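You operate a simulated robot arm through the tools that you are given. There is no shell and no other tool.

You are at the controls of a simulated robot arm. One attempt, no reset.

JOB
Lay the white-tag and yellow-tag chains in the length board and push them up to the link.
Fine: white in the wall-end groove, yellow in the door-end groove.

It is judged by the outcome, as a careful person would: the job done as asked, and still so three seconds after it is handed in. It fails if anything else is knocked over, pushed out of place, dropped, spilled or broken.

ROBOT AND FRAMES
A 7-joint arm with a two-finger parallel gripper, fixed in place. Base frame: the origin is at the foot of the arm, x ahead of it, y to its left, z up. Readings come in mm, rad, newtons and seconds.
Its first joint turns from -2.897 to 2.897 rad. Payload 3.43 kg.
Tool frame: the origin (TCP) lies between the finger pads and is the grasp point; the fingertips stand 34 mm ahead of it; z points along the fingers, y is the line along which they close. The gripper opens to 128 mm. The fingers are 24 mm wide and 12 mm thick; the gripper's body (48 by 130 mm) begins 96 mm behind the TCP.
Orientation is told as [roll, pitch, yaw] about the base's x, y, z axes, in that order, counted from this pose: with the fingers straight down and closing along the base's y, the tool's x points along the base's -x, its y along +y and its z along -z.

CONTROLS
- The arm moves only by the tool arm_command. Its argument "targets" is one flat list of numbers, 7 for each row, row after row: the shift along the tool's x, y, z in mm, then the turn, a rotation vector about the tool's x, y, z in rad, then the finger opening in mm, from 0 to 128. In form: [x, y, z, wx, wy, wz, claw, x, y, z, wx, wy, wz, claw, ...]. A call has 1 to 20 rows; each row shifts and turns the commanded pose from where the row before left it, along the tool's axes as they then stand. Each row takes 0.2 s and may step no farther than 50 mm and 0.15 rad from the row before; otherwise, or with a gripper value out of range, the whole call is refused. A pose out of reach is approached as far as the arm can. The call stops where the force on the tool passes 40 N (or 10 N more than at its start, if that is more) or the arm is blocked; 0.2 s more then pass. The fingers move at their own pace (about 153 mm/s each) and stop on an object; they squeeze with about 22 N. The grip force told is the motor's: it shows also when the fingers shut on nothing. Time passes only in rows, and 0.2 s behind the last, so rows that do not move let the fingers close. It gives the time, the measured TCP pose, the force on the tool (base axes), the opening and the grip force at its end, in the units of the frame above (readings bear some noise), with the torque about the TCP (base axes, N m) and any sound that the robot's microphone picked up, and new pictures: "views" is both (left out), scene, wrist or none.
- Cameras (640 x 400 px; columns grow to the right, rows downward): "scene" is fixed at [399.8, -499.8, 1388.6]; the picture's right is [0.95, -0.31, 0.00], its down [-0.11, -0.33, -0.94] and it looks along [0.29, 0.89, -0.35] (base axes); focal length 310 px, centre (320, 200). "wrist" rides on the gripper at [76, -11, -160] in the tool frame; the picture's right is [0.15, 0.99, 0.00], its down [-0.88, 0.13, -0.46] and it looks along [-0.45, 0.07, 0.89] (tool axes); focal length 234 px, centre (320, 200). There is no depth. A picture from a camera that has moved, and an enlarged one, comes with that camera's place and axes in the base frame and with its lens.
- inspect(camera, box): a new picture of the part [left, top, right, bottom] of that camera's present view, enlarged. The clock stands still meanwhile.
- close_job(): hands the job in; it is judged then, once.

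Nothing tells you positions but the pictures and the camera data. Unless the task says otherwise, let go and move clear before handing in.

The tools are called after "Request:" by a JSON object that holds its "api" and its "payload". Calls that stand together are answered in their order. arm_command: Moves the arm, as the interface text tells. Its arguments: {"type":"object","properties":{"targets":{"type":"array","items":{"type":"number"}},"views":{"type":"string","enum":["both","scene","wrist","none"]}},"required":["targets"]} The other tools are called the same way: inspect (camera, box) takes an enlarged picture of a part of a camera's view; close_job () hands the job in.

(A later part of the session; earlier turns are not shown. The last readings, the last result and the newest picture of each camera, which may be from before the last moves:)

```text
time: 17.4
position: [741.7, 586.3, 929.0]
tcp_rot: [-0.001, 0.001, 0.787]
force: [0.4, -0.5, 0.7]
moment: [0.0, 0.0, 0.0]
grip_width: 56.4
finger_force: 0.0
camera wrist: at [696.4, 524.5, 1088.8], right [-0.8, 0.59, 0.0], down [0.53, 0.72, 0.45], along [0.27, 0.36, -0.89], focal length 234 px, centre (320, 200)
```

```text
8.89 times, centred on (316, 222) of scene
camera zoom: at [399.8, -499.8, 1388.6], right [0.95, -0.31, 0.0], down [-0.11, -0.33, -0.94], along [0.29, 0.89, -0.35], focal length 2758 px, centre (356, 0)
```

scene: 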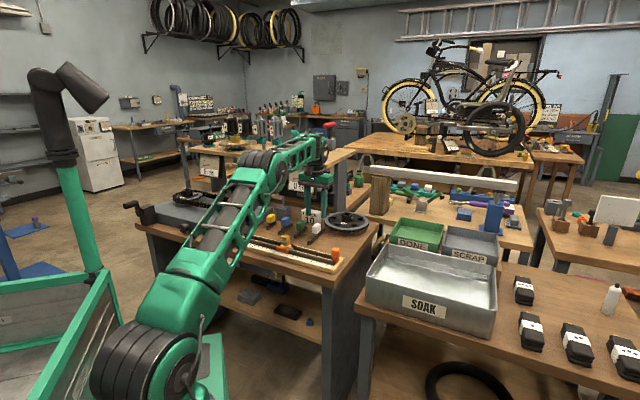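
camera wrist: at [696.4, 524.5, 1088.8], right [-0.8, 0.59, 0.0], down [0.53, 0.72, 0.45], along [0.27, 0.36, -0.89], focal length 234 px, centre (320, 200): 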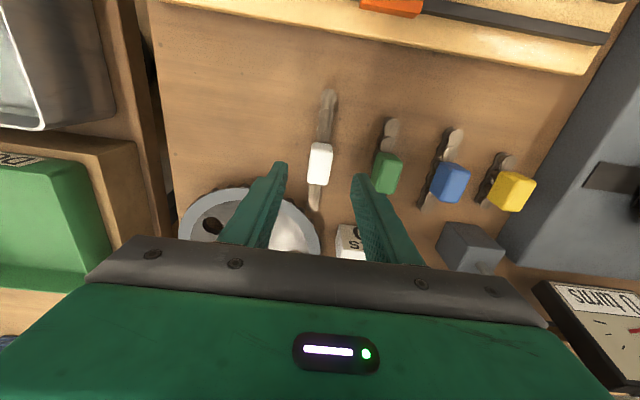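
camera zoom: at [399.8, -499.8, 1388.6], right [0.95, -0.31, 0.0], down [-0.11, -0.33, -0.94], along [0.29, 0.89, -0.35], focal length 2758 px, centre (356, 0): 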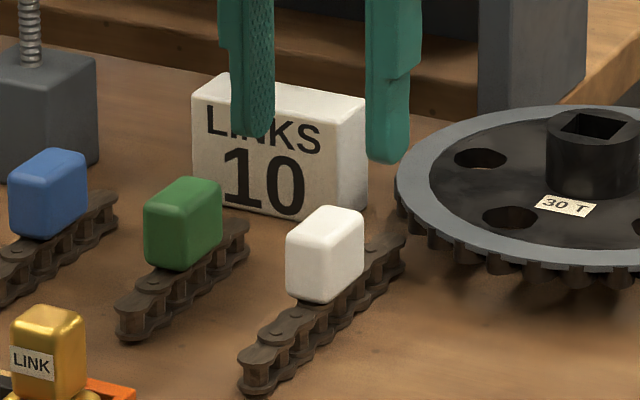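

Aligned within a couple of mm. Descending to grasp height and closing.

Request:
{"api": "arm_command", "payload": {"targets": [0, 0, 20, 0, 0, 0, 56, 0, 0, 20, 0, 0, 0, 56, 0, 0, 12, 0, 0, 0, 56, 0, 0, 9, 0, 0, 0, 56, 0, 0, 0, 0, 0, 0, 56], "views": "both"}}

Request:
{"api": "inspect", "payload": {"camera": "wrist", "box": [260, 80, 380, 240]}}

Request:
{"api": "inspect", "payload": {"camera": "scene", "box": [280, 200, 352, 245]}}

```text
time: 18.6
position: [741.0, 587.4, 867.9]
tcp_rot: [-0.002, 0.002, 0.787]
force: [-0.2, 0.3, 1.2]
moment: [-0.03, 0.03, 0.0]
grip_width: 55.9
finger_force: 0.1
camera wrist: at [695.2, 525.2, 1026.4], right [-0.8, 0.59, 0.0], down [0.53, 0.72, 0.45], along [0.27, 0.36, -0.89], focal length 234 px, centre (320, 200)
```

scene: 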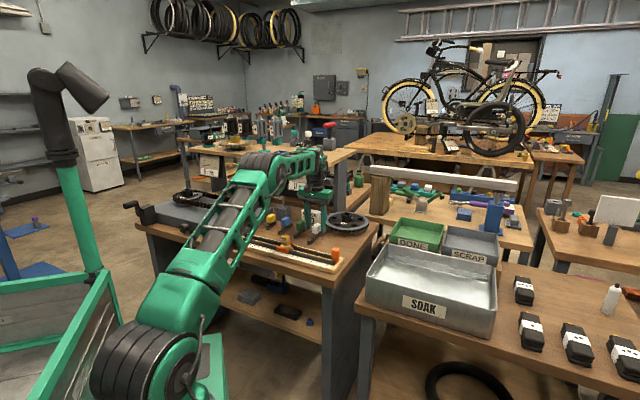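
wrist: 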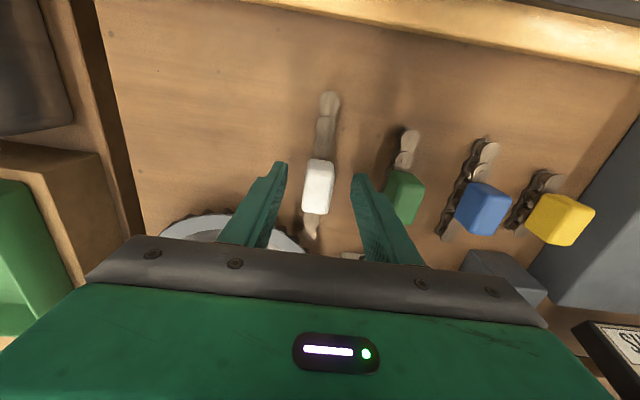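

```text
2.50 times, centred on (320, 160) of wrist
camera zoom: at [695.2, 525.2, 1026.4], right [-0.8, 0.59, 0.0], down [0.53, 0.72, 0.45], along [0.27, 0.36, -0.89], focal length 585 px, centre (320, 300)
```

zoom: 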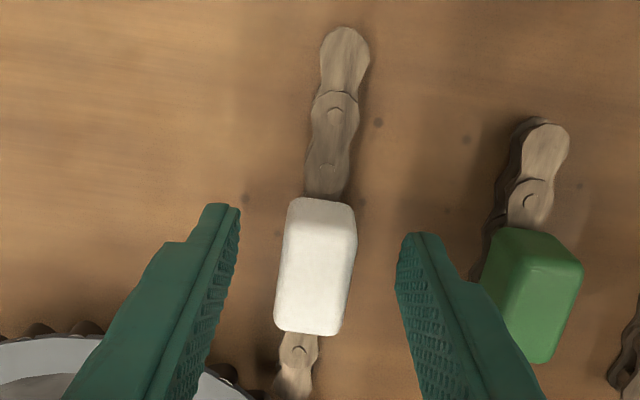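

```text
8.89 times, centred on (316, 222) of scene
camera zoom: at [399.8, -499.8, 1388.6], right [0.95, -0.31, 0.0], down [-0.11, -0.33, -0.94], along [0.29, 0.89, -0.35], focal length 2758 px, centre (356, 0)
```

zoom: 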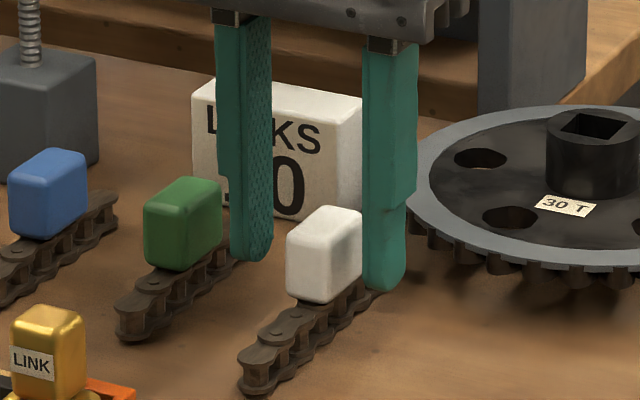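

Fingers straddle the block; shift +3 mm along x to centre, then close.

Request:
{"api": "arm_command", "payload": {"targets": [3, 0, 0, 0, 0, 0, 56, 0, 0, 0, 0, 0, 0, 40, 0, 0, 0, 0, 0, 0, 25, 0, 0, 0, 0, 0, 0, 10, 0, 0, 0, 0, 0, 0, 10], "views": "both"}}

Request:
{"api": "inspect", "payload": {"camera": "scene", "box": [280, 200, 352, 245]}}

```text
time: 19.9
position: [738.0, 585.8, 866.9]
tcp_rot: [-0.003, 0.002, 0.787]
force: [0.4, -0.3, -0.8]
moment: [0.06, -0.09, 0.01]
grip_width: 23.5
finger_force: 21.7
camera wrist: at [692.4, 523.6, 1027.2], right [-0.8, 0.59, 0.0], down [0.53, 0.72, 0.45], along [0.27, 0.36, -0.89], focal length 234 px, centre (320, 200)
```

scene: 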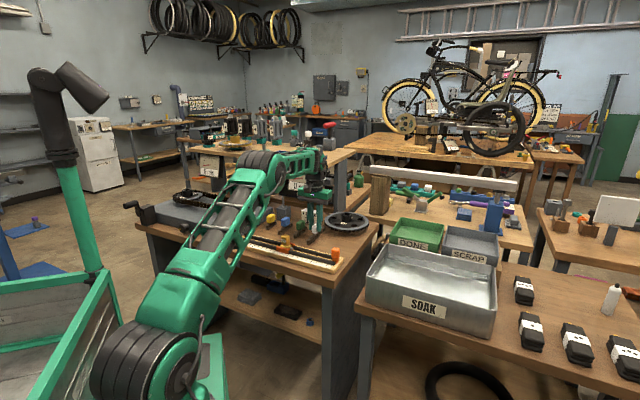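
wrist: 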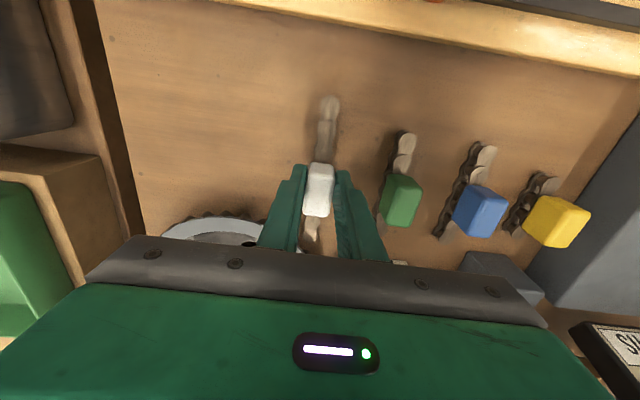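

```text
8.89 times, centred on (316, 222) of scene
camera zoom: at [399.8, -499.8, 1388.6], right [0.95, -0.31, 0.0], down [-0.11, -0.33, -0.94], along [0.29, 0.89, -0.35], focal length 2758 px, centre (356, 0)
```

zoom: 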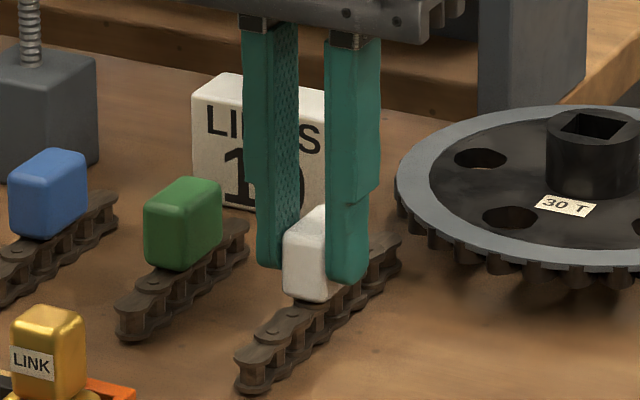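

Gripped (23.5 mm). Lifting.

Request:
{"api": "arm_command", "payload": {"targets": [0, 0, -10, 0, 0, 0, 10, 0, 0, -20, 0, 0, 0, 10, 0, 0, -20, 0, 0, 0, 10, 0, 0, -20, 0, 0, 0, 10, 0, 0, 0, 0, 0, 0, 10], "views": "both"}}

Request:
{"api": "inspect", "payload": {"camera": "scene", "box": [280, 190, 352, 235]}}

Request:
{"api": "inspect", "payload": {"camera": "wrist", "box": [240, 60, 400, 260]}}

```text
time: 21.1
position: [739.7, 587.4, 938.8]
tcp_rot: [-0.002, 0.001, 0.787]
force: [-0.6, 0.1, -1.4]
moment: [-0.02, 0.05, -0.01]
grip_width: 23.5
finger_force: 21.9
camera wrist: at [692.7, 524.4, 1098.5], right [-0.8, 0.59, 0.0], down [0.53, 0.72, 0.45], along [0.27, 0.36, -0.89], focal length 234 px, centre (320, 200)
```

scene: 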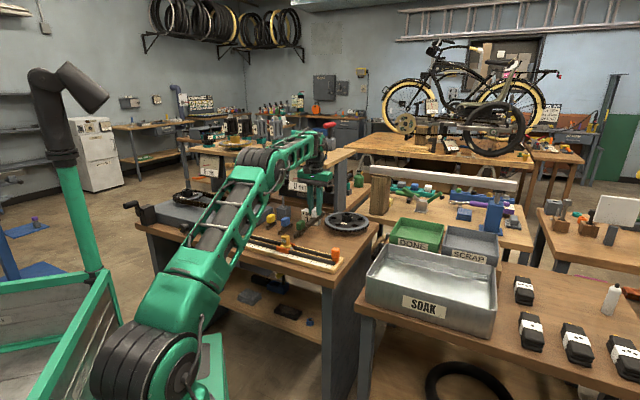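
wrist: 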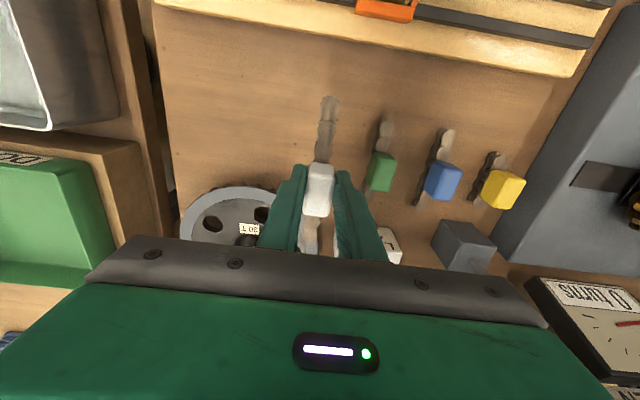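

```text
8.89 times, centred on (316, 212) of scene
camera zoom: at [399.8, -499.8, 1388.6], right [0.95, -0.31, 0.0], down [-0.11, -0.33, -0.94], along [0.29, 0.89, -0.35], focal length 2758 px, centre (356, 89)
```

zoom: 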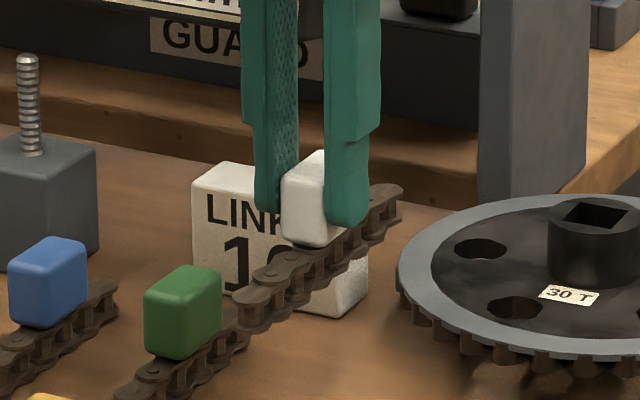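

```text
2.00 times, centred on (320, 160) of wrist
camera zoom: at [692.7, 524.4, 1098.5], right [-0.8, 0.59, 0.0], down [0.53, 0.72, 0.45], along [0.27, 0.36, -0.89], focal length 468 px, centre (320, 280)
```

zoom: 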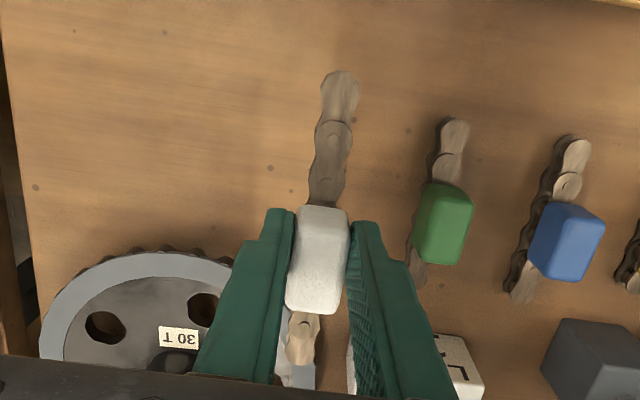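

White is held rigidly and level. Raise, carry it over the wall-end groove and turn +90° so the camera faces the link side.

Request:
{"api": "arm_command", "payload": {"targets": [0, 0, -25, 0, 0, 0, 10, 0, 0, -20, 0, 0, 0, 10, 27.8, 27.2, 0, 0, 0, 0, 10, 27.8, 27.2, 0, 0, 0, 0, 10, 27.8, 27.2, 0, 0, 0, 0, 10, 27.8, 27.2, 0, 0, 0, 0, 10, 27.8, 27.2, 0, 0, 0, 0, 10, 27.8, 27.2, 0, 0, 0, 0, 10, 0, 0, 0, 0, 0, 0, 10], "views": "none"}}

Request:
{"api": "arm_command", "payload": {"targets": [0, 0, 0, 0, 0, -0.131, 10, 0, 0, 0, 0, 0, -0.131, 10, 0, 0, 0, 0, 0, -0.131, 10, 0, 0, 0, 0, 0, -0.131, 10, 0, 0, 0, 0, 0, -0.131, 10, 0, 0, 0, 0, 0, -0.131, 10, 0, 0, 0, 0, 0, -0.131, 10, 0, 0, 0, 0, 0, -0.131, 10, 0, 0, 0, 0, 0, -0.131, 10, 0, 0, 0, 0, 0, -0.131, 10, 0, 0, 0, 0, 0, -0.131, 10, 0, 0, 0, 0, 0, -0.131, 10, 0, 0, 0, 0, 0, 0, 10], "views": "both"}}

```text
time: 23.1
position: [507.2, 582.7, 981.7]
tcp_rot: [-0.001, 0.001, 0.786]
force: [0.2, 0.2, -1.5]
moment: [-0.03, 0.0, 0.02]
grip_width: 23.5
finger_force: 22.2
```

```text
time: 25.9
position: [505.1, 582.3, 981.9]
tcp_rot: [0.002, 0.003, 2.363]
force: [0.0, -0.4, -1.9]
moment: [-0.04, -0.01, 0.0]
grip_width: 23.5
finger_force: 21.9
camera wrist: at [566.1, 536.3, 1141.9], right [-0.59, -0.81, 0.0], down [-0.72, 0.53, 0.45], along [-0.37, 0.27, -0.89], focal length 234 px, centre (320, 200)
```

scene: 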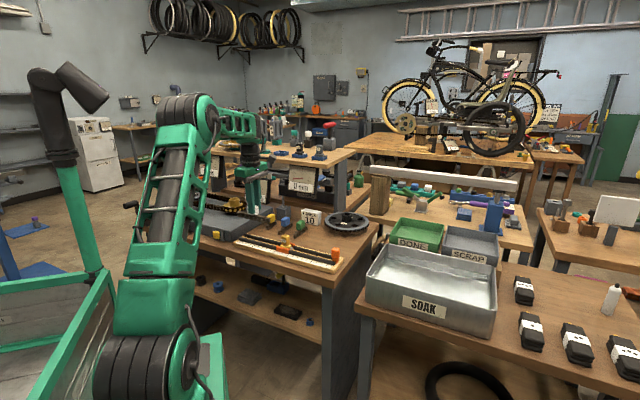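
wrist: 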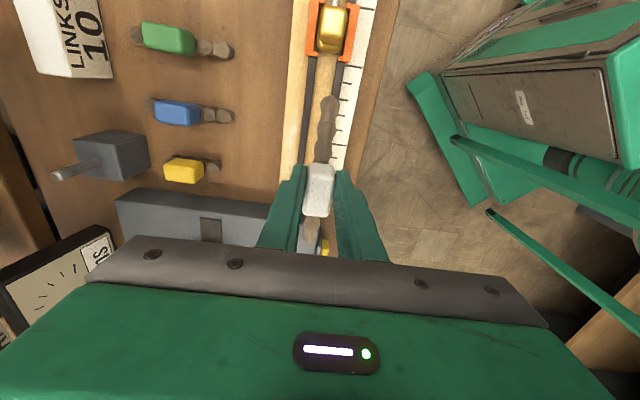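

Excellent: white is over the wall groove, link visible ahead. Enlarging to align with the groove.

Request:
{"api": "inspect", "payload": {"camera": "wrist", "box": [260, 0, 400, 250]}}

Request:
{"api": "inspect", "payload": {"camera": "wrist", "box": [270, 0, 390, 75]}}

Request:
{"api": "inspect", "payload": {"camera": "wrist", "box": [270, 70, 390, 145]}}

Request:
{"api": "inspect", "payload": {"camera": "scene", "box": [225, 195, 305, 255]}}

```text
1.60 times, centred on (330, 125) of wrist
camera zoom: at [566.1, 536.3, 1141.9], right [-0.59, -0.81, 0.0], down [-0.72, 0.53, 0.45], along [-0.37, 0.27, -0.89], focal length 375 px, centre (304, 320)
```

zoom: 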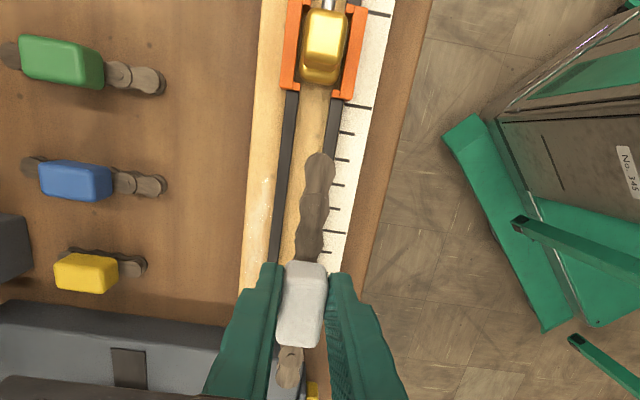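

```text
5.33 times, centred on (330, 38) of wrist
camera zoom: at [566.1, 536.3, 1141.9], right [-0.59, -0.81, 0.0], down [-0.72, 0.53, 0.45], along [-0.37, 0.27, -0.89], focal length 1249 px, centre (267, 1067)
```

zoom: 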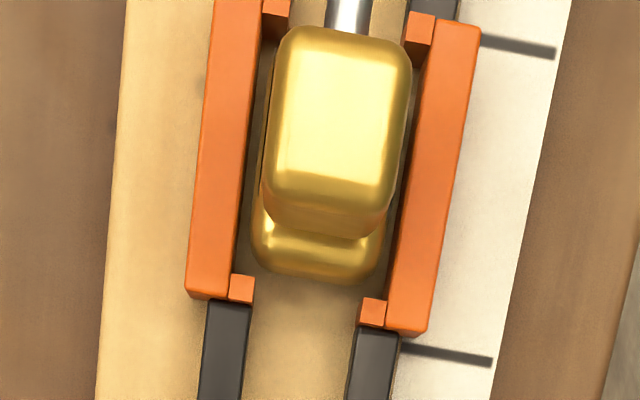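

```text
5.33 times, centred on (330, 108) of wrist
camera zoom: at [566.1, 536.3, 1141.9], right [-0.59, -0.81, 0.0], down [-0.72, 0.53, 0.45], along [-0.37, 0.27, -0.89], focal length 1249 px, centre (267, 693)
```

zoom: 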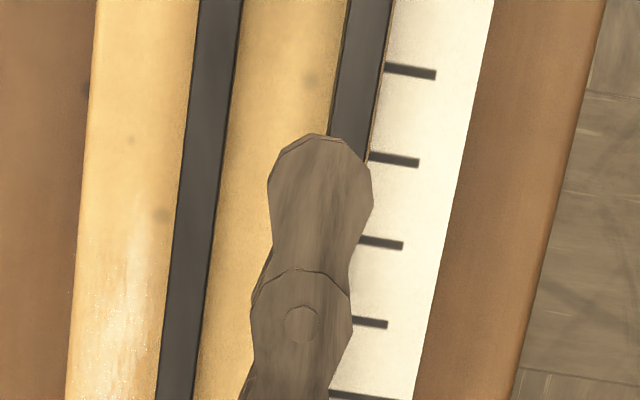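

```text
6.67 times, centred on (265, 225) of scene
camera zoom: at [399.8, -499.8, 1388.6], right [0.95, -0.31, 0.0], down [-0.11, -0.33, -0.94], along [0.29, 0.89, -0.35], focal length 2068 px, centre (687, 33)
```

zoom: 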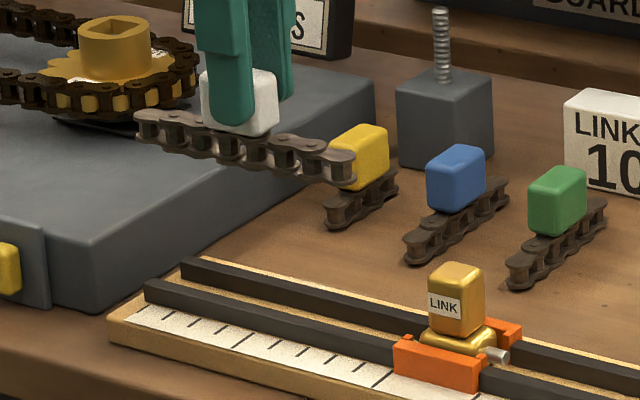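

Measured in the tool frame: groove centre is 6.5 mm to −y, chain parallel to it; front end ~37 mm short of the link. Shift and descend partway.

Request:
{"api": "arm_command", "payload": {"targets": [0, -6.5, 0, 0, 0, 0, 10, 0, 0, 25, 0, 0, 0, 10, 0, 0, 25, 0, 0, 0, 10, 0, 0, 27, 0, 0, 0, 10, 0, 0, 0, 0, 0, 0, 10], "views": "wrist"}}

Request:
{"api": "inspect", "payload": {"camera": "wrist", "box": [260, 0, 400, 250]}}

Request:
{"api": "inspect", "payload": {"camera": "wrist", "box": [270, 50, 390, 125]}}

Request:
{"api": "inspect", "payload": {"camera": "scene", "box": [225, 195, 305, 255]}}

```text
time: 27.1
position: [510.0, 588.3, 906.4]
tcp_rot: [0.002, 0.002, 2.362]
force: [-0.7, 0.3, -2.4]
moment: [-0.03, -0.02, 0.05]
grip_width: 23.5
finger_force: 22.0
camera wrist: at [571.5, 541.9, 1066.1], right [-0.59, -0.81, 0.0], down [-0.72, 0.53, 0.45], along [-0.37, 0.27, -0.89], focal length 234 px, centre (320, 200)
```

wrist: 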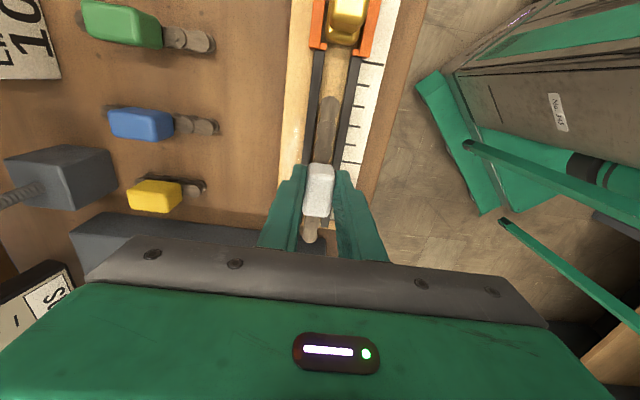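

```text
1.60 times, centred on (330, 125) of wrist
camera zoom: at [571.5, 541.9, 1066.1], right [-0.59, -0.81, 0.0], down [-0.72, 0.53, 0.45], along [-0.37, 0.27, -0.89], focal length 375 px, centre (304, 320)
```

zoom: 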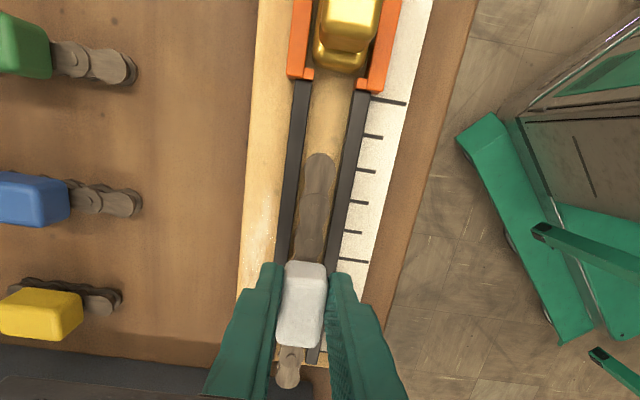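

```text
5.33 times, centred on (330, 88) of wrist
camera zoom: at [571.5, 541.9, 1066.1], right [-0.59, -0.81, 0.0], down [-0.72, 0.53, 0.45], along [-0.37, 0.27, -0.89], focal length 1249 px, centre (267, 800)
```

zoom: 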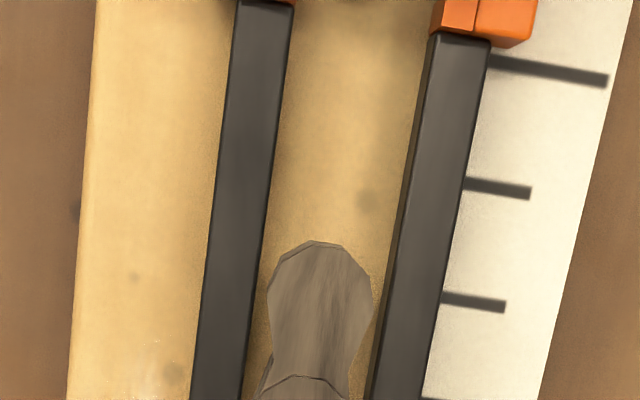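

```text
6.67 times, centred on (265, 225) of scene
camera zoom: at [399.8, -499.8, 1388.6], right [0.95, -0.31, 0.0], down [-0.11, -0.33, -0.94], along [0.29, 0.89, -0.35], focal length 2068 px, centre (687, 33)
```

zoom: 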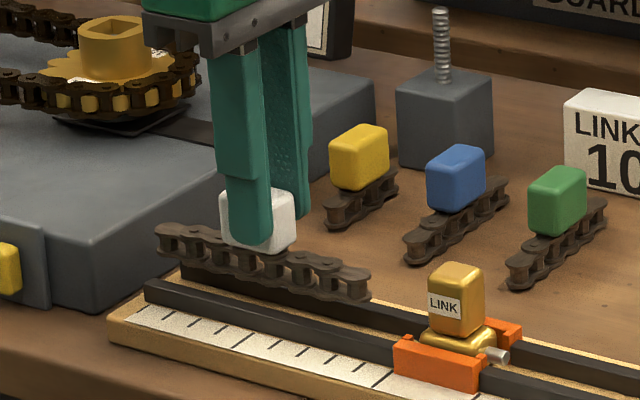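

The chain needs about +2 mm in y; I'll also move 15 mm toward the link so its tail is fully within the rails, then lower most of the way.

Request:
{"api": "arm_command", "payload": {"targets": [15, 2, 0, 0, 0, 0, 10, 0, 0, 8, 0, 0, 0, 10, 0, 0, 0, 0, 0, 0, 10], "views": "wrist"}}

Request:
{"api": "inspect", "payload": {"camera": "wrist", "box": [270, 50, 390, 125]}}

Request:
{"api": "inspect", "payload": {"camera": "wrist", "box": [260, 160, 380, 260]}}

Request:
{"api": "inspect", "payload": {"camera": "scene", "box": [225, 205, 305, 255]}}

```text
time: 27.9
position: [518.0, 573.7, 898.8]
tcp_rot: [0.001, 0.0, 2.361]
force: [0.2, 0.1, -1.2]
moment: [0.02, -0.01, 0.01]
grip_width: 23.6
finger_force: 22.6
camera wrist: at [580.4, 529.0, 1058.4], right [-0.59, -0.81, 0.0], down [-0.72, 0.53, 0.45], along [-0.37, 0.27, -0.89], focal length 234 px, centre (320, 200)
```

wrist: 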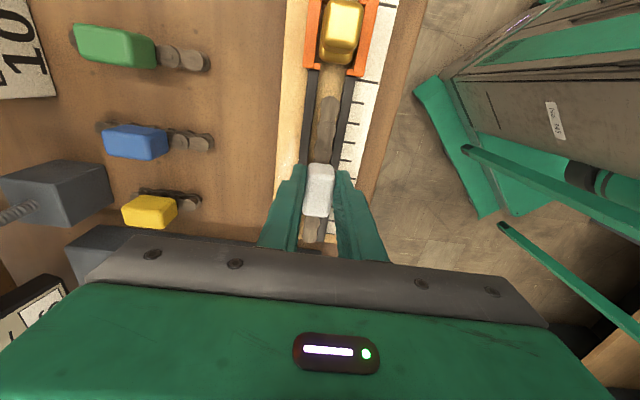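

```text
5.33 times, centred on (330, 88) of wrist
camera zoom: at [580.4, 529.0, 1058.4], right [-0.59, -0.81, 0.0], down [-0.72, 0.53, 0.45], along [-0.37, 0.27, -0.89], focal length 1249 px, centre (267, 800)
```

zoom: 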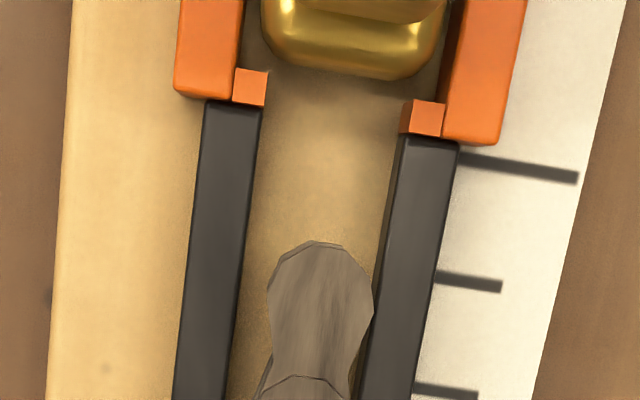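

```text
4.00 times, centred on (320, 210) of wrist
camera zoom: at [580.4, 529.0, 1058.4], right [-0.59, -0.81, 0.0], down [-0.72, 0.53, 0.45], along [-0.37, 0.27, -0.89], focal length 937 px, centre (320, 160)
```

zoom: 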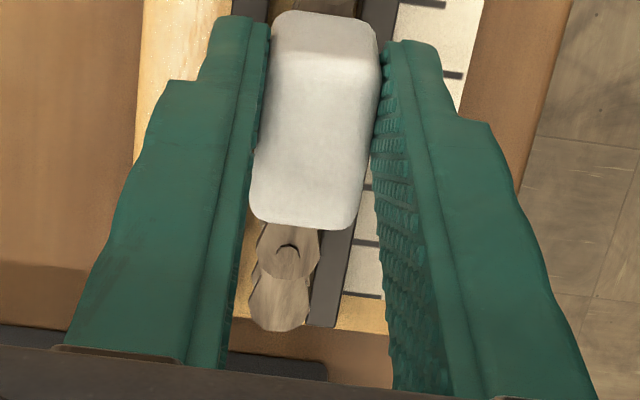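

```text
8.00 times, centred on (265, 230) of scene
camera zoom: at [399.8, -499.8, 1388.6], right [0.95, -0.31, 0.0], down [-0.11, -0.33, -0.94], along [0.29, 0.89, -0.35], focal length 2482 px, centre (760, -40)
```

zoom: 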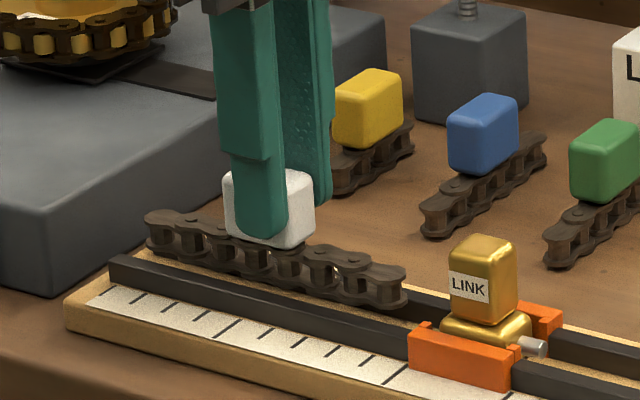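

Nearly centred in the groove. Shift −1 mm and lower gently, watching force.

Request:
{"api": "arm_command", "payload": {"targets": [0, -1, 4, 0, 0, 0, 10, 0, 0, 4, 0, 0, 0, 10, 0, 0, 2, 0, 0, 0, 10, 0, 0, 0, 0, 0, 0, 10], "views": "wrist"}}

Request:
{"api": "inspect", "payload": {"camera": "wrist", "box": [270, 50, 390, 125]}}

Request:
{"api": "inspect", "payload": {"camera": "scene", "box": [225, 205, 305, 255]}}

```text
time: 28.9
position: [520.7, 574.4, 888.5]
tcp_rot: [0.002, 0.002, 2.361]
force: [0.2, -0.5, -0.9]
moment: [-0.01, 0.03, 0.0]
grip_width: 23.6
finger_force: 22.4
camera wrist: at [581.3, 529.3, 1048.6], right [-0.59, -0.81, 0.0], down [-0.72, 0.53, 0.45], along [-0.37, 0.27, -0.89], focal length 234 px, centre (320, 200)
```

wrist: 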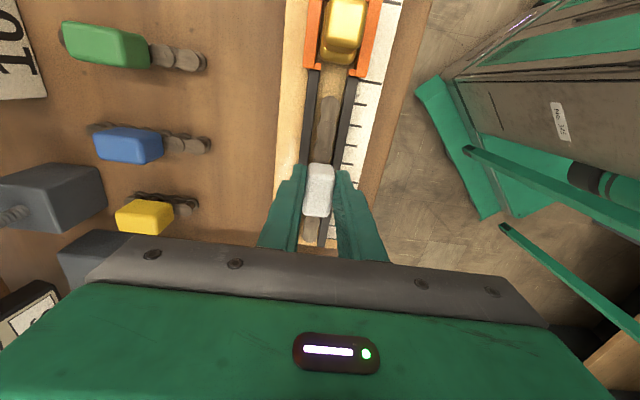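

```text
5.33 times, centred on (330, 88) of wrist
camera zoom: at [581.3, 529.3, 1048.6], right [-0.59, -0.81, 0.0], down [-0.72, 0.53, 0.45], along [-0.37, 0.27, -0.89], focal length 1249 px, centre (267, 800)
```

zoom: 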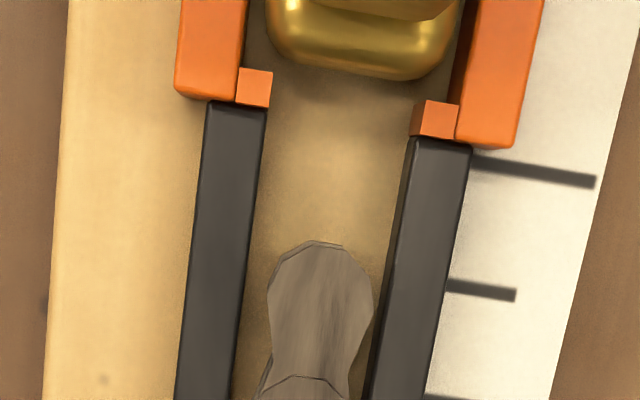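

```text
8.00 times, centred on (265, 230) of scene
camera zoom: at [399.8, -499.8, 1388.6], right [0.95, -0.31, 0.0], down [-0.11, -0.33, -0.94], along [0.29, 0.89, -0.35], focal length 2482 px, centre (760, -40)
```

zoom: 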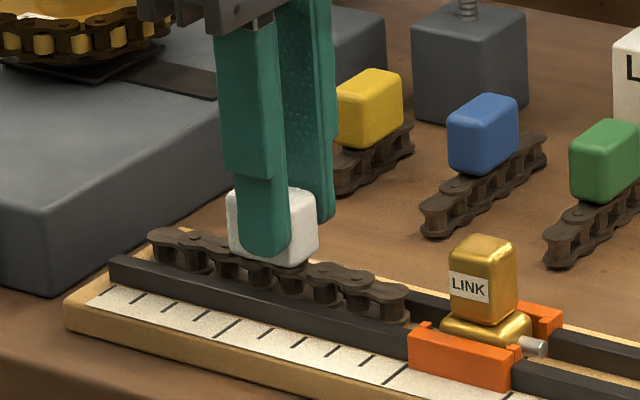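

Descending into the groove cleanly. Continue down in small steps.

Request:
{"api": "arm_command", "payload": {"targets": [0, 0, 2, 0, 0, 0, 10, 0, 0, 2, 0, 0, 0, 10, 0, 0, 0, 0, 0, 0, 10], "views": "none"}}

Request:
{"api": "arm_command", "payload": {"targets": [0, 0, 2, 0, 0, 0, 10, 0, 0, 0, 0, 0, 0, 10], "views": "none"}}

Request:
{"api": "inspect", "payload": {"camera": "scene", "box": [225, 205, 305, 255]}}

```text
time: 29.6
position: [522.0, 574.9, 884.6]
tcp_rot: [0.0, 0.001, 2.362]
force: [-0.2, -1.7, 12.9]
moment: [-0.11, 0.12, 0.08]
grip_width: 23.6
finger_force: 21.8
```

```text
time: 30.2
position: [520.5, 574.3, 883.2]
tcp_rot: [0.002, 0.002, 2.361]
force: [-2.2, -1.2, 19.7]
moment: [-0.03, 0.04, -0.01]
grip_width: 23.7
finger_force: 21.9
```

```text
8.00 times, centred on (265, 230) of scene
camera zoom: at [399.8, -499.8, 1388.6], right [0.95, -0.31, 0.0], down [-0.11, -0.33, -0.94], along [0.29, 0.89, -0.35], focal length 2482 px, centre (760, -40)
```

zoom: 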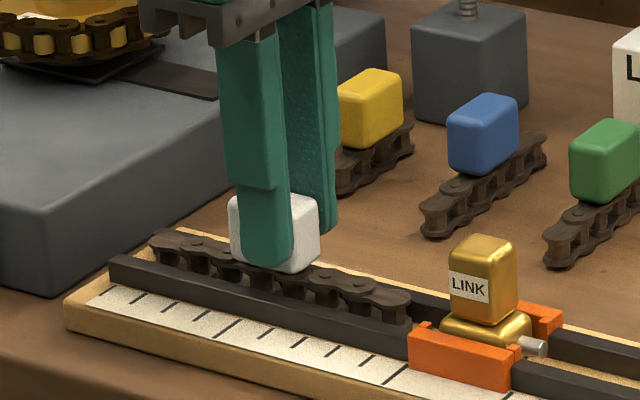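

Seated on the groove floor. Ease pressure and slide toward the link.

Request:
{"api": "arm_command", "payload": {"targets": [0, 0, -2, 0, 0, 0, 10, 5, 0, 0, 0, 0, 0, 10, 5, 0, 0, 0, 0, 0, 10, 4, 0, 0, 0, 0, 0, 10, 0, 0, 0, 0, 0, 0, 10], "views": "wrist"}}

Request:
{"api": "inspect", "payload": {"camera": "wrist", "box": [270, 30, 390, 105]}}

Request:
{"api": "inspect", "payload": {"camera": "scene", "box": [225, 205, 305, 255]}}

```text
time: 31.4
position: [530.9, 563.6, 884.3]
tcp_rot: [0.0, 0.002, 2.362]
force: [-0.4, 0.4, -1.6]
moment: [0.01, 0.01, -0.02]
grip_width: 23.4
finger_force: 22.3
camera wrist: at [590.8, 519.2, 1043.6], right [-0.59, -0.81, 0.0], down [-0.72, 0.53, 0.45], along [-0.37, 0.27, -0.89], focal length 234 px, centre (320, 200)
```

wrist: 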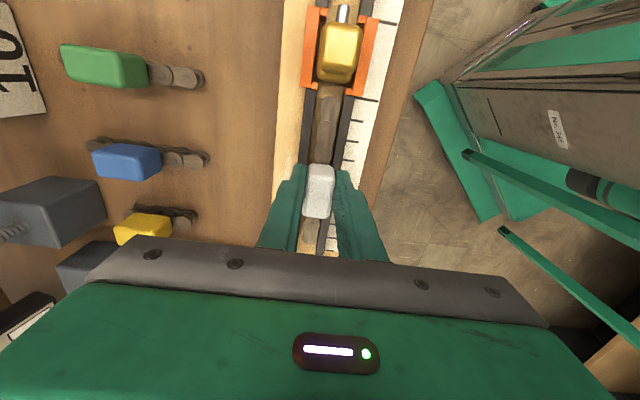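

```text
5.33 times, centred on (330, 68) of wrist
camera zoom: at [590.8, 519.2, 1043.6], right [-0.59, -0.81, 0.0], down [-0.72, 0.53, 0.45], along [-0.37, 0.27, -0.89], focal length 1249 px, centre (267, 907)
```

zoom: 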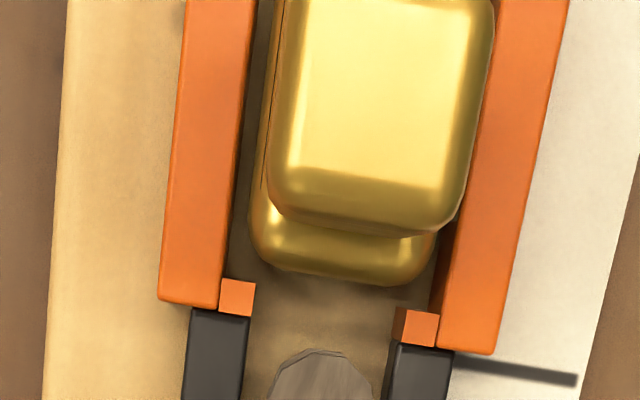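

```text
8.00 times, centred on (265, 230) of scene
camera zoom: at [399.8, -499.8, 1388.6], right [0.95, -0.31, 0.0], down [-0.11, -0.33, -0.94], along [0.29, 0.89, -0.35], focal length 2482 px, centre (760, -40)
```

zoom: 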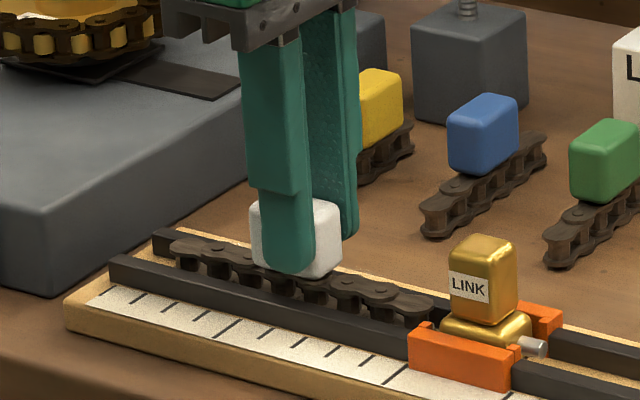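

About 10 mm to go, centred between the lips. Advance in small steps, checking force.

Request:
{"api": "arm_command", "payload": {"targets": [4, 0, 0, 0, 0, 0, 10, 2, 0, 0, 0, 0, 0, 10, 0, 0, 0, 0, 0, 0, 10], "views": "none"}}

Request:
{"api": "arm_command", "payload": {"targets": [2, 0, 0, 0, 0, 0, 10, 0, 0, 0, 0, 0, 0, 10], "views": "none"}}

Request:
{"api": "inspect", "payload": {"camera": "wrist", "box": [270, 30, 390, 105]}}

Request:
{"api": "inspect", "payload": {"camera": "scene", "box": [255, 215, 319, 255]}}

```text
time: 32.2
position: [534.6, 560.7, 884.0]
tcp_rot: [0.001, 0.002, 2.36]
force: [0.7, -0.4, -0.5]
moment: [-0.05, -0.03, 0.01]
grip_width: 23.6
finger_force: 21.9
```

```text
time: 32.9
position: [535.7, 559.1, 883.4]
tcp_rot: [0.002, 0.001, 2.361]
force: [0.8, 0.0, -2.1]
moment: [0.0, -0.01, -0.02]
grip_width: 23.7
finger_force: 21.9
```

```text
5.33 times, centred on (330, 68) of wrist
camera zoom: at [597.1, 513.5, 1043.1], right [-0.59, -0.81, 0.0], down [-0.72, 0.53, 0.45], along [-0.37, 0.27, -0.89], focal length 1249 px, centre (267, 907)
```

zoom: 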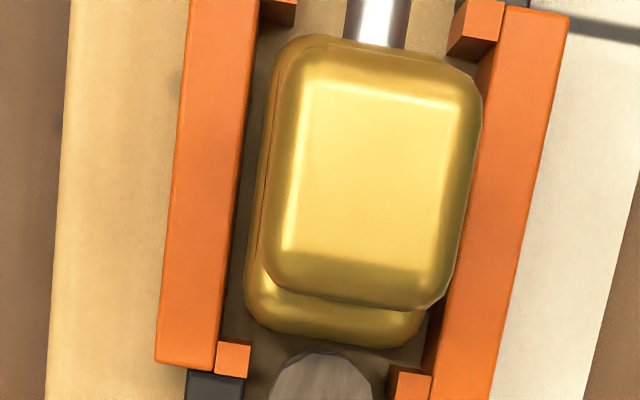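

```text
10.00 times, centred on (287, 235) of scene
camera zoom: at [399.8, -499.8, 1388.6], right [0.95, -0.31, 0.0], down [-0.11, -0.33, -0.94], along [0.29, 0.89, -0.35], focal length 3102 px, centre (650, -150)
```

zoom: 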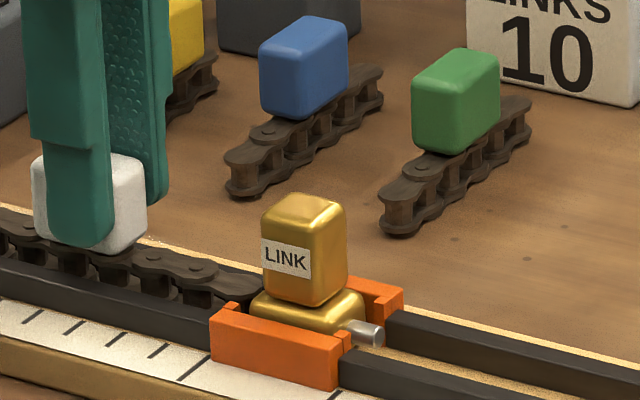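

A few mm left; stepping 1 mm at a time until contact.

Request:
{"api": "arm_command", "payload": {"targets": [1, 0, 0, 0, 0, 0, 10, 0, 0, 0, 0, 0, 0, 10], "views": "none"}}

Request:
{"api": "arm_command", "payload": {"targets": [1, 0, 0, 0, 0, 0, 10, 0, 0, 0, 0, 0, 0, 10], "views": "none"}}

Request:
{"api": "inspect", "payload": {"camera": "wrist", "box": [270, 30, 390, 105]}}

Request:
{"api": "inspect", "payload": {"camera": "scene", "box": [263, 225, 311, 255]}}

```text
time: 33.5
position: [536.0, 559.0, 883.6]
tcp_rot: [0.001, 0.002, 2.362]
force: [0.0, 0.7, -1.5]
moment: [-0.01, -0.03, 0.01]
grip_width: 23.5
finger_force: 22.0
```

```text
time: 34.0
position: [536.5, 558.1, 884.0]
tcp_rot: [0.001, 0.001, 2.362]
force: [-0.6, 0.6, -2.2]
moment: [0.02, 0.01, -0.01]
grip_width: 23.7
finger_force: 22.0
```

```text
5.33 times, centred on (330, 68) of wrist
camera zoom: at [598.1, 512.5, 1043.5], right [-0.59, -0.81, 0.0], down [-0.72, 0.53, 0.45], along [-0.37, 0.27, -0.89], focal length 1249 px, centre (267, 907)
```

zoom: 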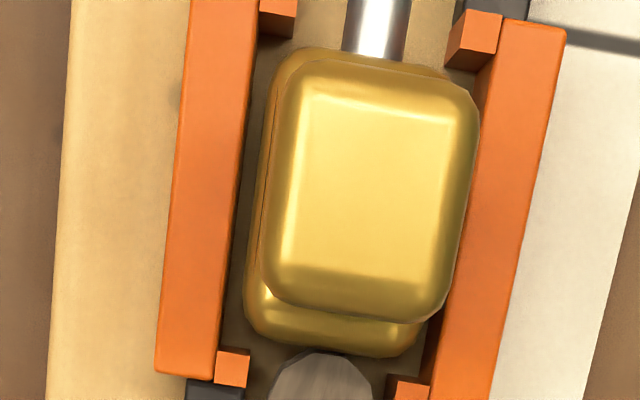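

```text
13.33 times, centred on (287, 240) of scene
camera zoom: at [399.8, -499.8, 1388.6], right [0.95, -0.31, 0.0], down [-0.11, -0.33, -0.94], along [0.29, 0.89, -0.35], focal length 4136 px, centre (760, -333)
```

zoom: 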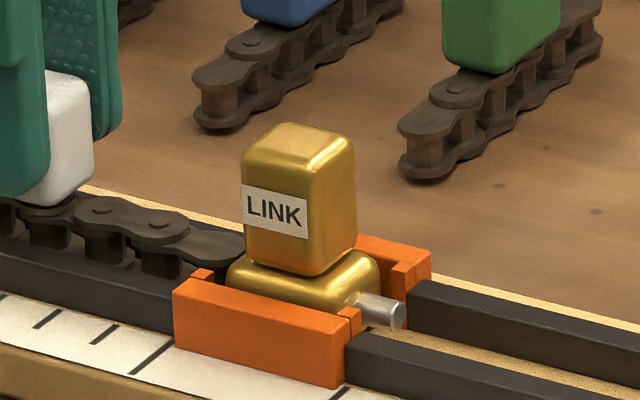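

Visually almost touching; continue by 1 mm steps.

Request:
{"api": "arm_command", "payload": {"targets": [1, 0, 0, 0, 0, 0, 10, 0, 0, 0, 0, 0, 0, 10], "views": "none"}}

Request:
{"api": "arm_command", "payload": {"targets": [1, 0, 0, 0, 0, 0, 10, 0, 0, 0, 0, 0, 0, 10], "views": "none"}}

Request:
{"api": "inspect", "payload": {"camera": "wrist", "box": [270, 30, 390, 105]}}

Request:
{"api": "inspect", "payload": {"camera": "scene", "box": [263, 225, 311, 255]}}

```text
time: 34.6
position: [536.2, 557.5, 883.0]
tcp_rot: [0.002, 0.001, 2.361]
force: [-1.4, 0.0, -1.9]
moment: [-0.01, 0.01, 0.01]
grip_width: 23.6
finger_force: 21.2
```

```text
time: 35.2
position: [538.7, 557.1, 884.5]
tcp_rot: [0.001, 0.001, 2.362]
force: [-0.1, 0.6, -1.2]
moment: [-0.03, -0.04, 0.01]
grip_width: 23.7
finger_force: 22.3
```

```text
5.33 times, centred on (330, 68) of wrist
camera zoom: at [599.6, 510.5, 1044.3], right [-0.59, -0.81, 0.0], down [-0.72, 0.53, 0.45], along [-0.37, 0.27, -0.89], focal length 1249 px, centre (267, 907)
```

zoom: 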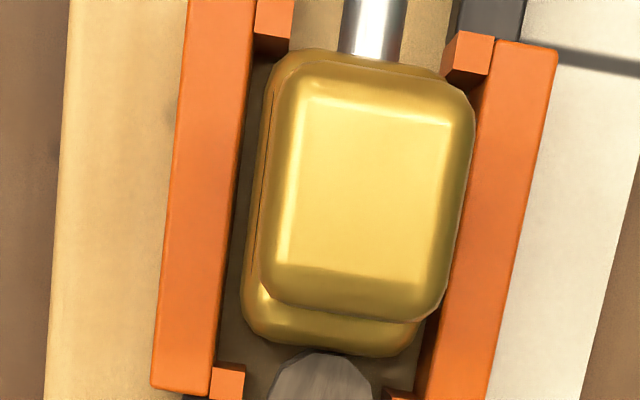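

```text
13.33 times, centred on (287, 240) of scene
camera zoom: at [399.8, -499.8, 1388.6], right [0.95, -0.31, 0.0], down [-0.11, -0.33, -0.94], along [0.29, 0.89, -0.35], focal length 4136 px, centre (760, -333)
```

zoom: 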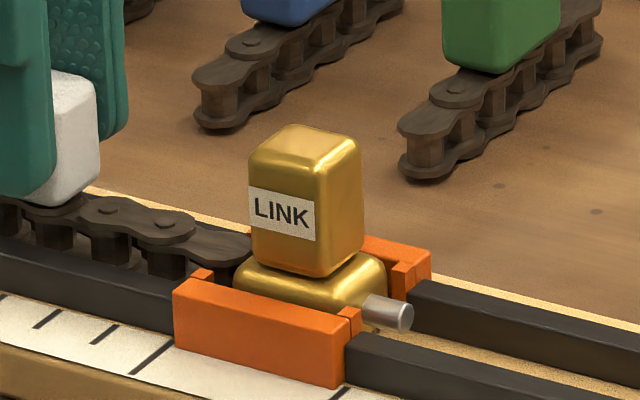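

White has contacted the link and nudged it ~2 mm inside its window. I'll back white off 2 mm to the link's original spot (yellow will push the link back snug), then release and rise.

Request:
{"api": "arm_command", "payload": {"targets": [-2, 0, 0, 0, 0, 0, 10, 0, 0, 1, 0, 0, 0, 10, 0, 0, 0, 0, 0, 0, 10, 0, 0, 0, 0, 0, 0, 28, 0, 0, 0, 0, 0, 0, 45, 0, 0, 0, 0, 0, 0, 50], "views": "none"}}

Request:
{"api": "inspect", "payload": {"camera": "scene", "box": [225, 205, 305, 255]}}

Request:
{"api": "inspect", "payload": {"camera": "wrist", "box": [240, 30, 400, 230]}}

```text
time: 36.6
position: [537.8, 557.7, 883.7]
tcp_rot: [0.001, 0.001, 2.361]
force: [-0.4, -0.7, -0.2]
moment: [-0.02, -0.01, 0.01]
grip_width: 50.1
finger_force: 0.1
```

```text
8.00 times, centred on (265, 230) of scene
camera zoom: at [399.8, -499.8, 1388.6], right [0.95, -0.31, 0.0], down [-0.11, -0.33, -0.94], along [0.29, 0.89, -0.35], focal length 2482 px, centre (760, -40)
```

zoom: 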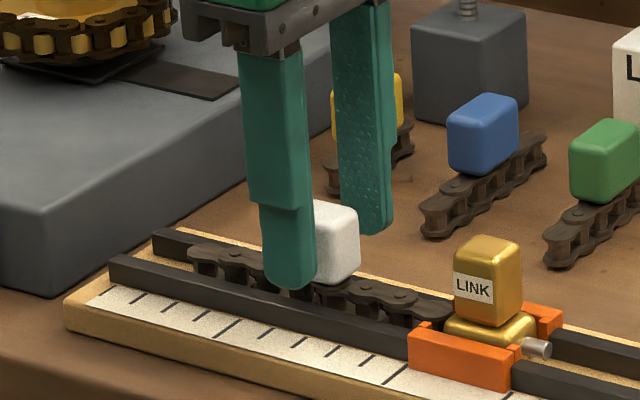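

```text
2.00 times, centred on (320, 130) of wrist
camera zoom: at [598.2, 511.9, 1044.0], right [-0.59, -0.81, 0.0], down [-0.72, 0.53, 0.45], along [-0.37, 0.27, -0.89], focal length 468 px, centre (320, 340)
```

zoom: 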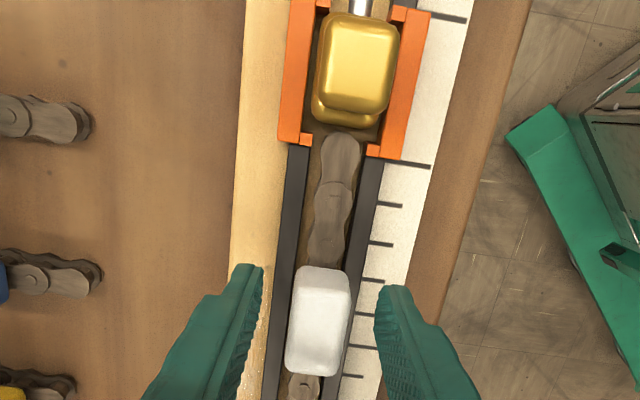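

White lies in the wall-end groove. Rising and turning back to +45° for the yellow chain.

Request:
{"api": "arm_command", "payload": {"targets": [0, 0, -25, 0, 0, 0, 50, 0, 0, -35, 0, 0, 0, 60, 0, 0, -40, 0, 0, 0, 60, 0, 0, 0, 0, 0, 0.131, 60, 0, 0, 0, 0, 0, 0.131, 60, 0, 0, 0, 0, 0, 0.131, 60, 0, 0, 0, 0, 0, 0.131, 60, 0, 0, 0, 0, 0, 0.131, 60, 0, 0, 0, 0, 0, 0.131, 60, 0, 0, 0, 0, 0, 0.131, 60, 0, 0, 0, 0, 0, 0.131, 60, 0, 0, 0, 0, 0, 0.131, 60, 0, 0, 0, 0, 0, 0.131, 60, 0, 0, 0, 0, 0, 0.131, 60, 0, 0, 0, 0, 0, 0.133, 60, 0, 0, 0, 0, 0, 0, 60], "views": "both"}}

Request:
{"api": "inspect", "payload": {"camera": "scene", "box": [225, 195, 305, 255]}}

```text
time: 40.0
position: [536.4, 558.3, 984.8]
tcp_rot: [-0.001, 0.003, 0.785]
force: [0.1, 0.4, 0.9]
moment: [-0.02, -0.02, 0.01]
grip_width: 60.0
finger_force: 0.1
camera wrist: at [490.7, 496.2, 1143.8], right [-0.8, 0.6, 0.0], down [0.53, 0.72, 0.45], along [0.27, 0.36, -0.89], focal length 234 px, centre (320, 200)
```

scene: 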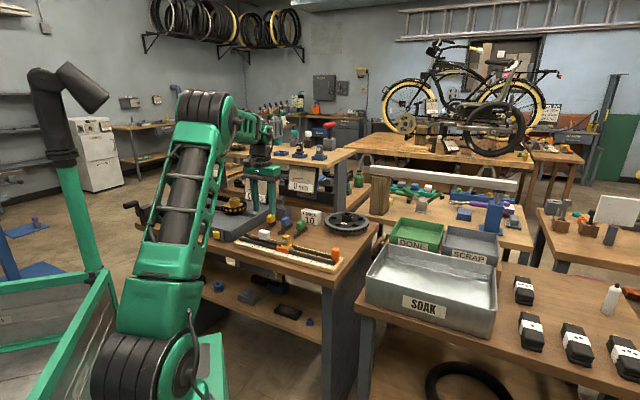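
wrist: 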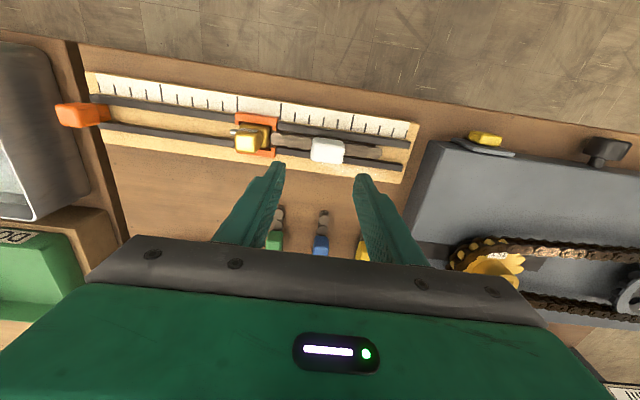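

```text
6.67 times, centred on (265, 225) of scene
camera zoom: at [399.8, -499.8, 1388.6], right [0.95, -0.31, 0.0], down [-0.11, -0.33, -0.94], along [0.29, 0.89, -0.35], focal length 2068 px, centre (687, 33)
```

zoom: 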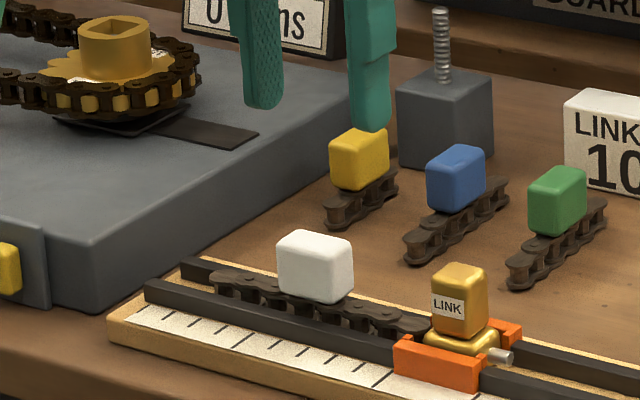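

White sits well. Moving over the yellow chain.

Request:
{"api": "arm_command", "payload": {"targets": [-32, 18, 0, 0, 0, 0, 60, -32, 18, 0, 0, 0, 0, 60, -32, 18, 0, 0, 0, 0, 60, -32, 18, 0, 0, 0, 0, 60, -17, 16, 5, 0, 0, 0, 60, 0, 0, 5, 0, 0, 0, 60, 0, 0, 0, 0, 0, 0, 60], "views": "both"}}

Request:
{"api": "inspect", "payload": {"camera": "wrist", "box": [240, 60, 400, 220]}}

Request:
{"api": "inspect", "payload": {"camera": "scene", "box": [245, 180, 309, 235]}}

```text
time: 41.6
position: [578.8, 695.1, 969.2]
tcp_rot: [-0.003, 0.002, 0.786]
force: [0.1, 0.3, -0.1]
moment: [-0.02, -0.01, 0.0]
grip_width: 59.8
finger_force: 0.1
out of reach, approached as far as the arm can: row 4, 5
camera wrist: at [531.9, 633.5, 1129.1], right [-0.8, 0.6, 0.0], down [0.53, 0.72, 0.45], along [0.27, 0.36, -0.89], focal length 234 px, centre (320, 200)
```

scene: 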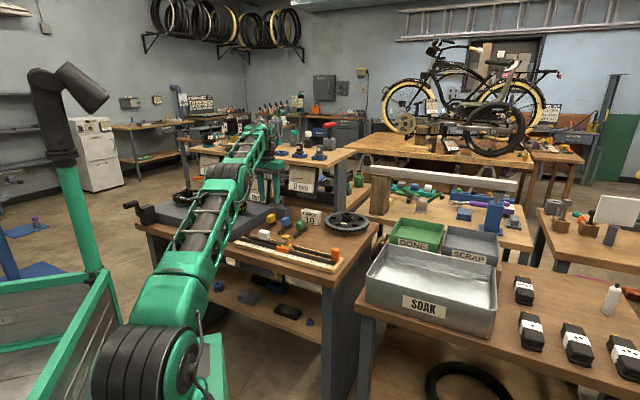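
wrist: 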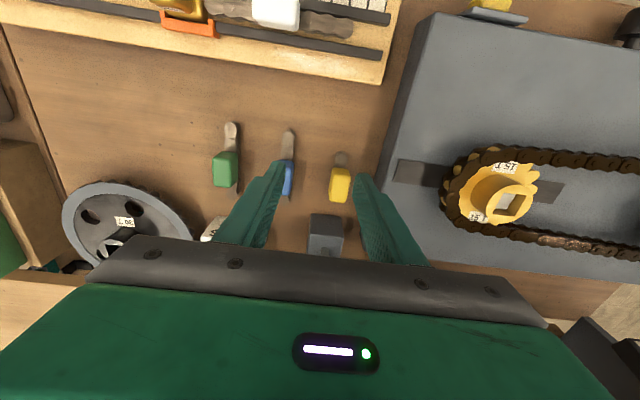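

```text
2.50 times, centred on (320, 140) of wrist
camera zoom: at [531.9, 633.5, 1129.1], right [-0.8, 0.6, 0.0], down [0.53, 0.72, 0.45], along [0.27, 0.36, -0.89], focal length 585 px, centre (320, 350)
```

zoom: 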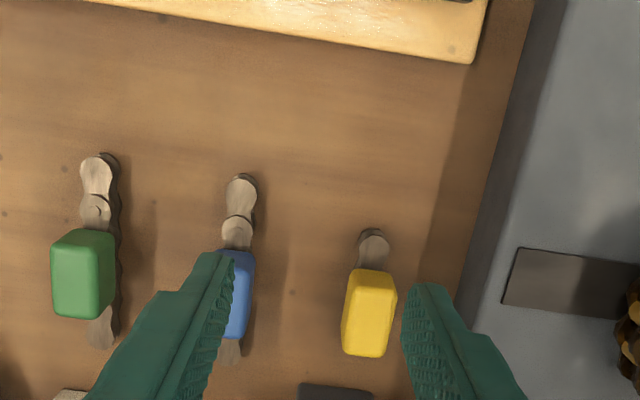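

```text
7.27 times, centred on (277, 208) of scene
camera zoom: at [399.8, -499.8, 1388.6], right [0.95, -0.31, 0.0], down [-0.11, -0.33, -0.94], along [0.29, 0.89, -0.35], focal length 2256 px, centre (633, 146)
```

zoom: 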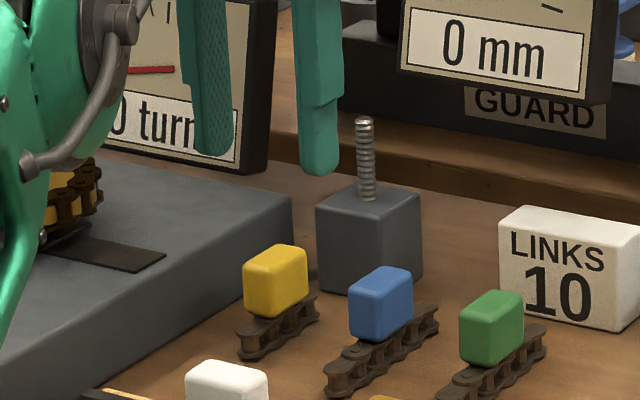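

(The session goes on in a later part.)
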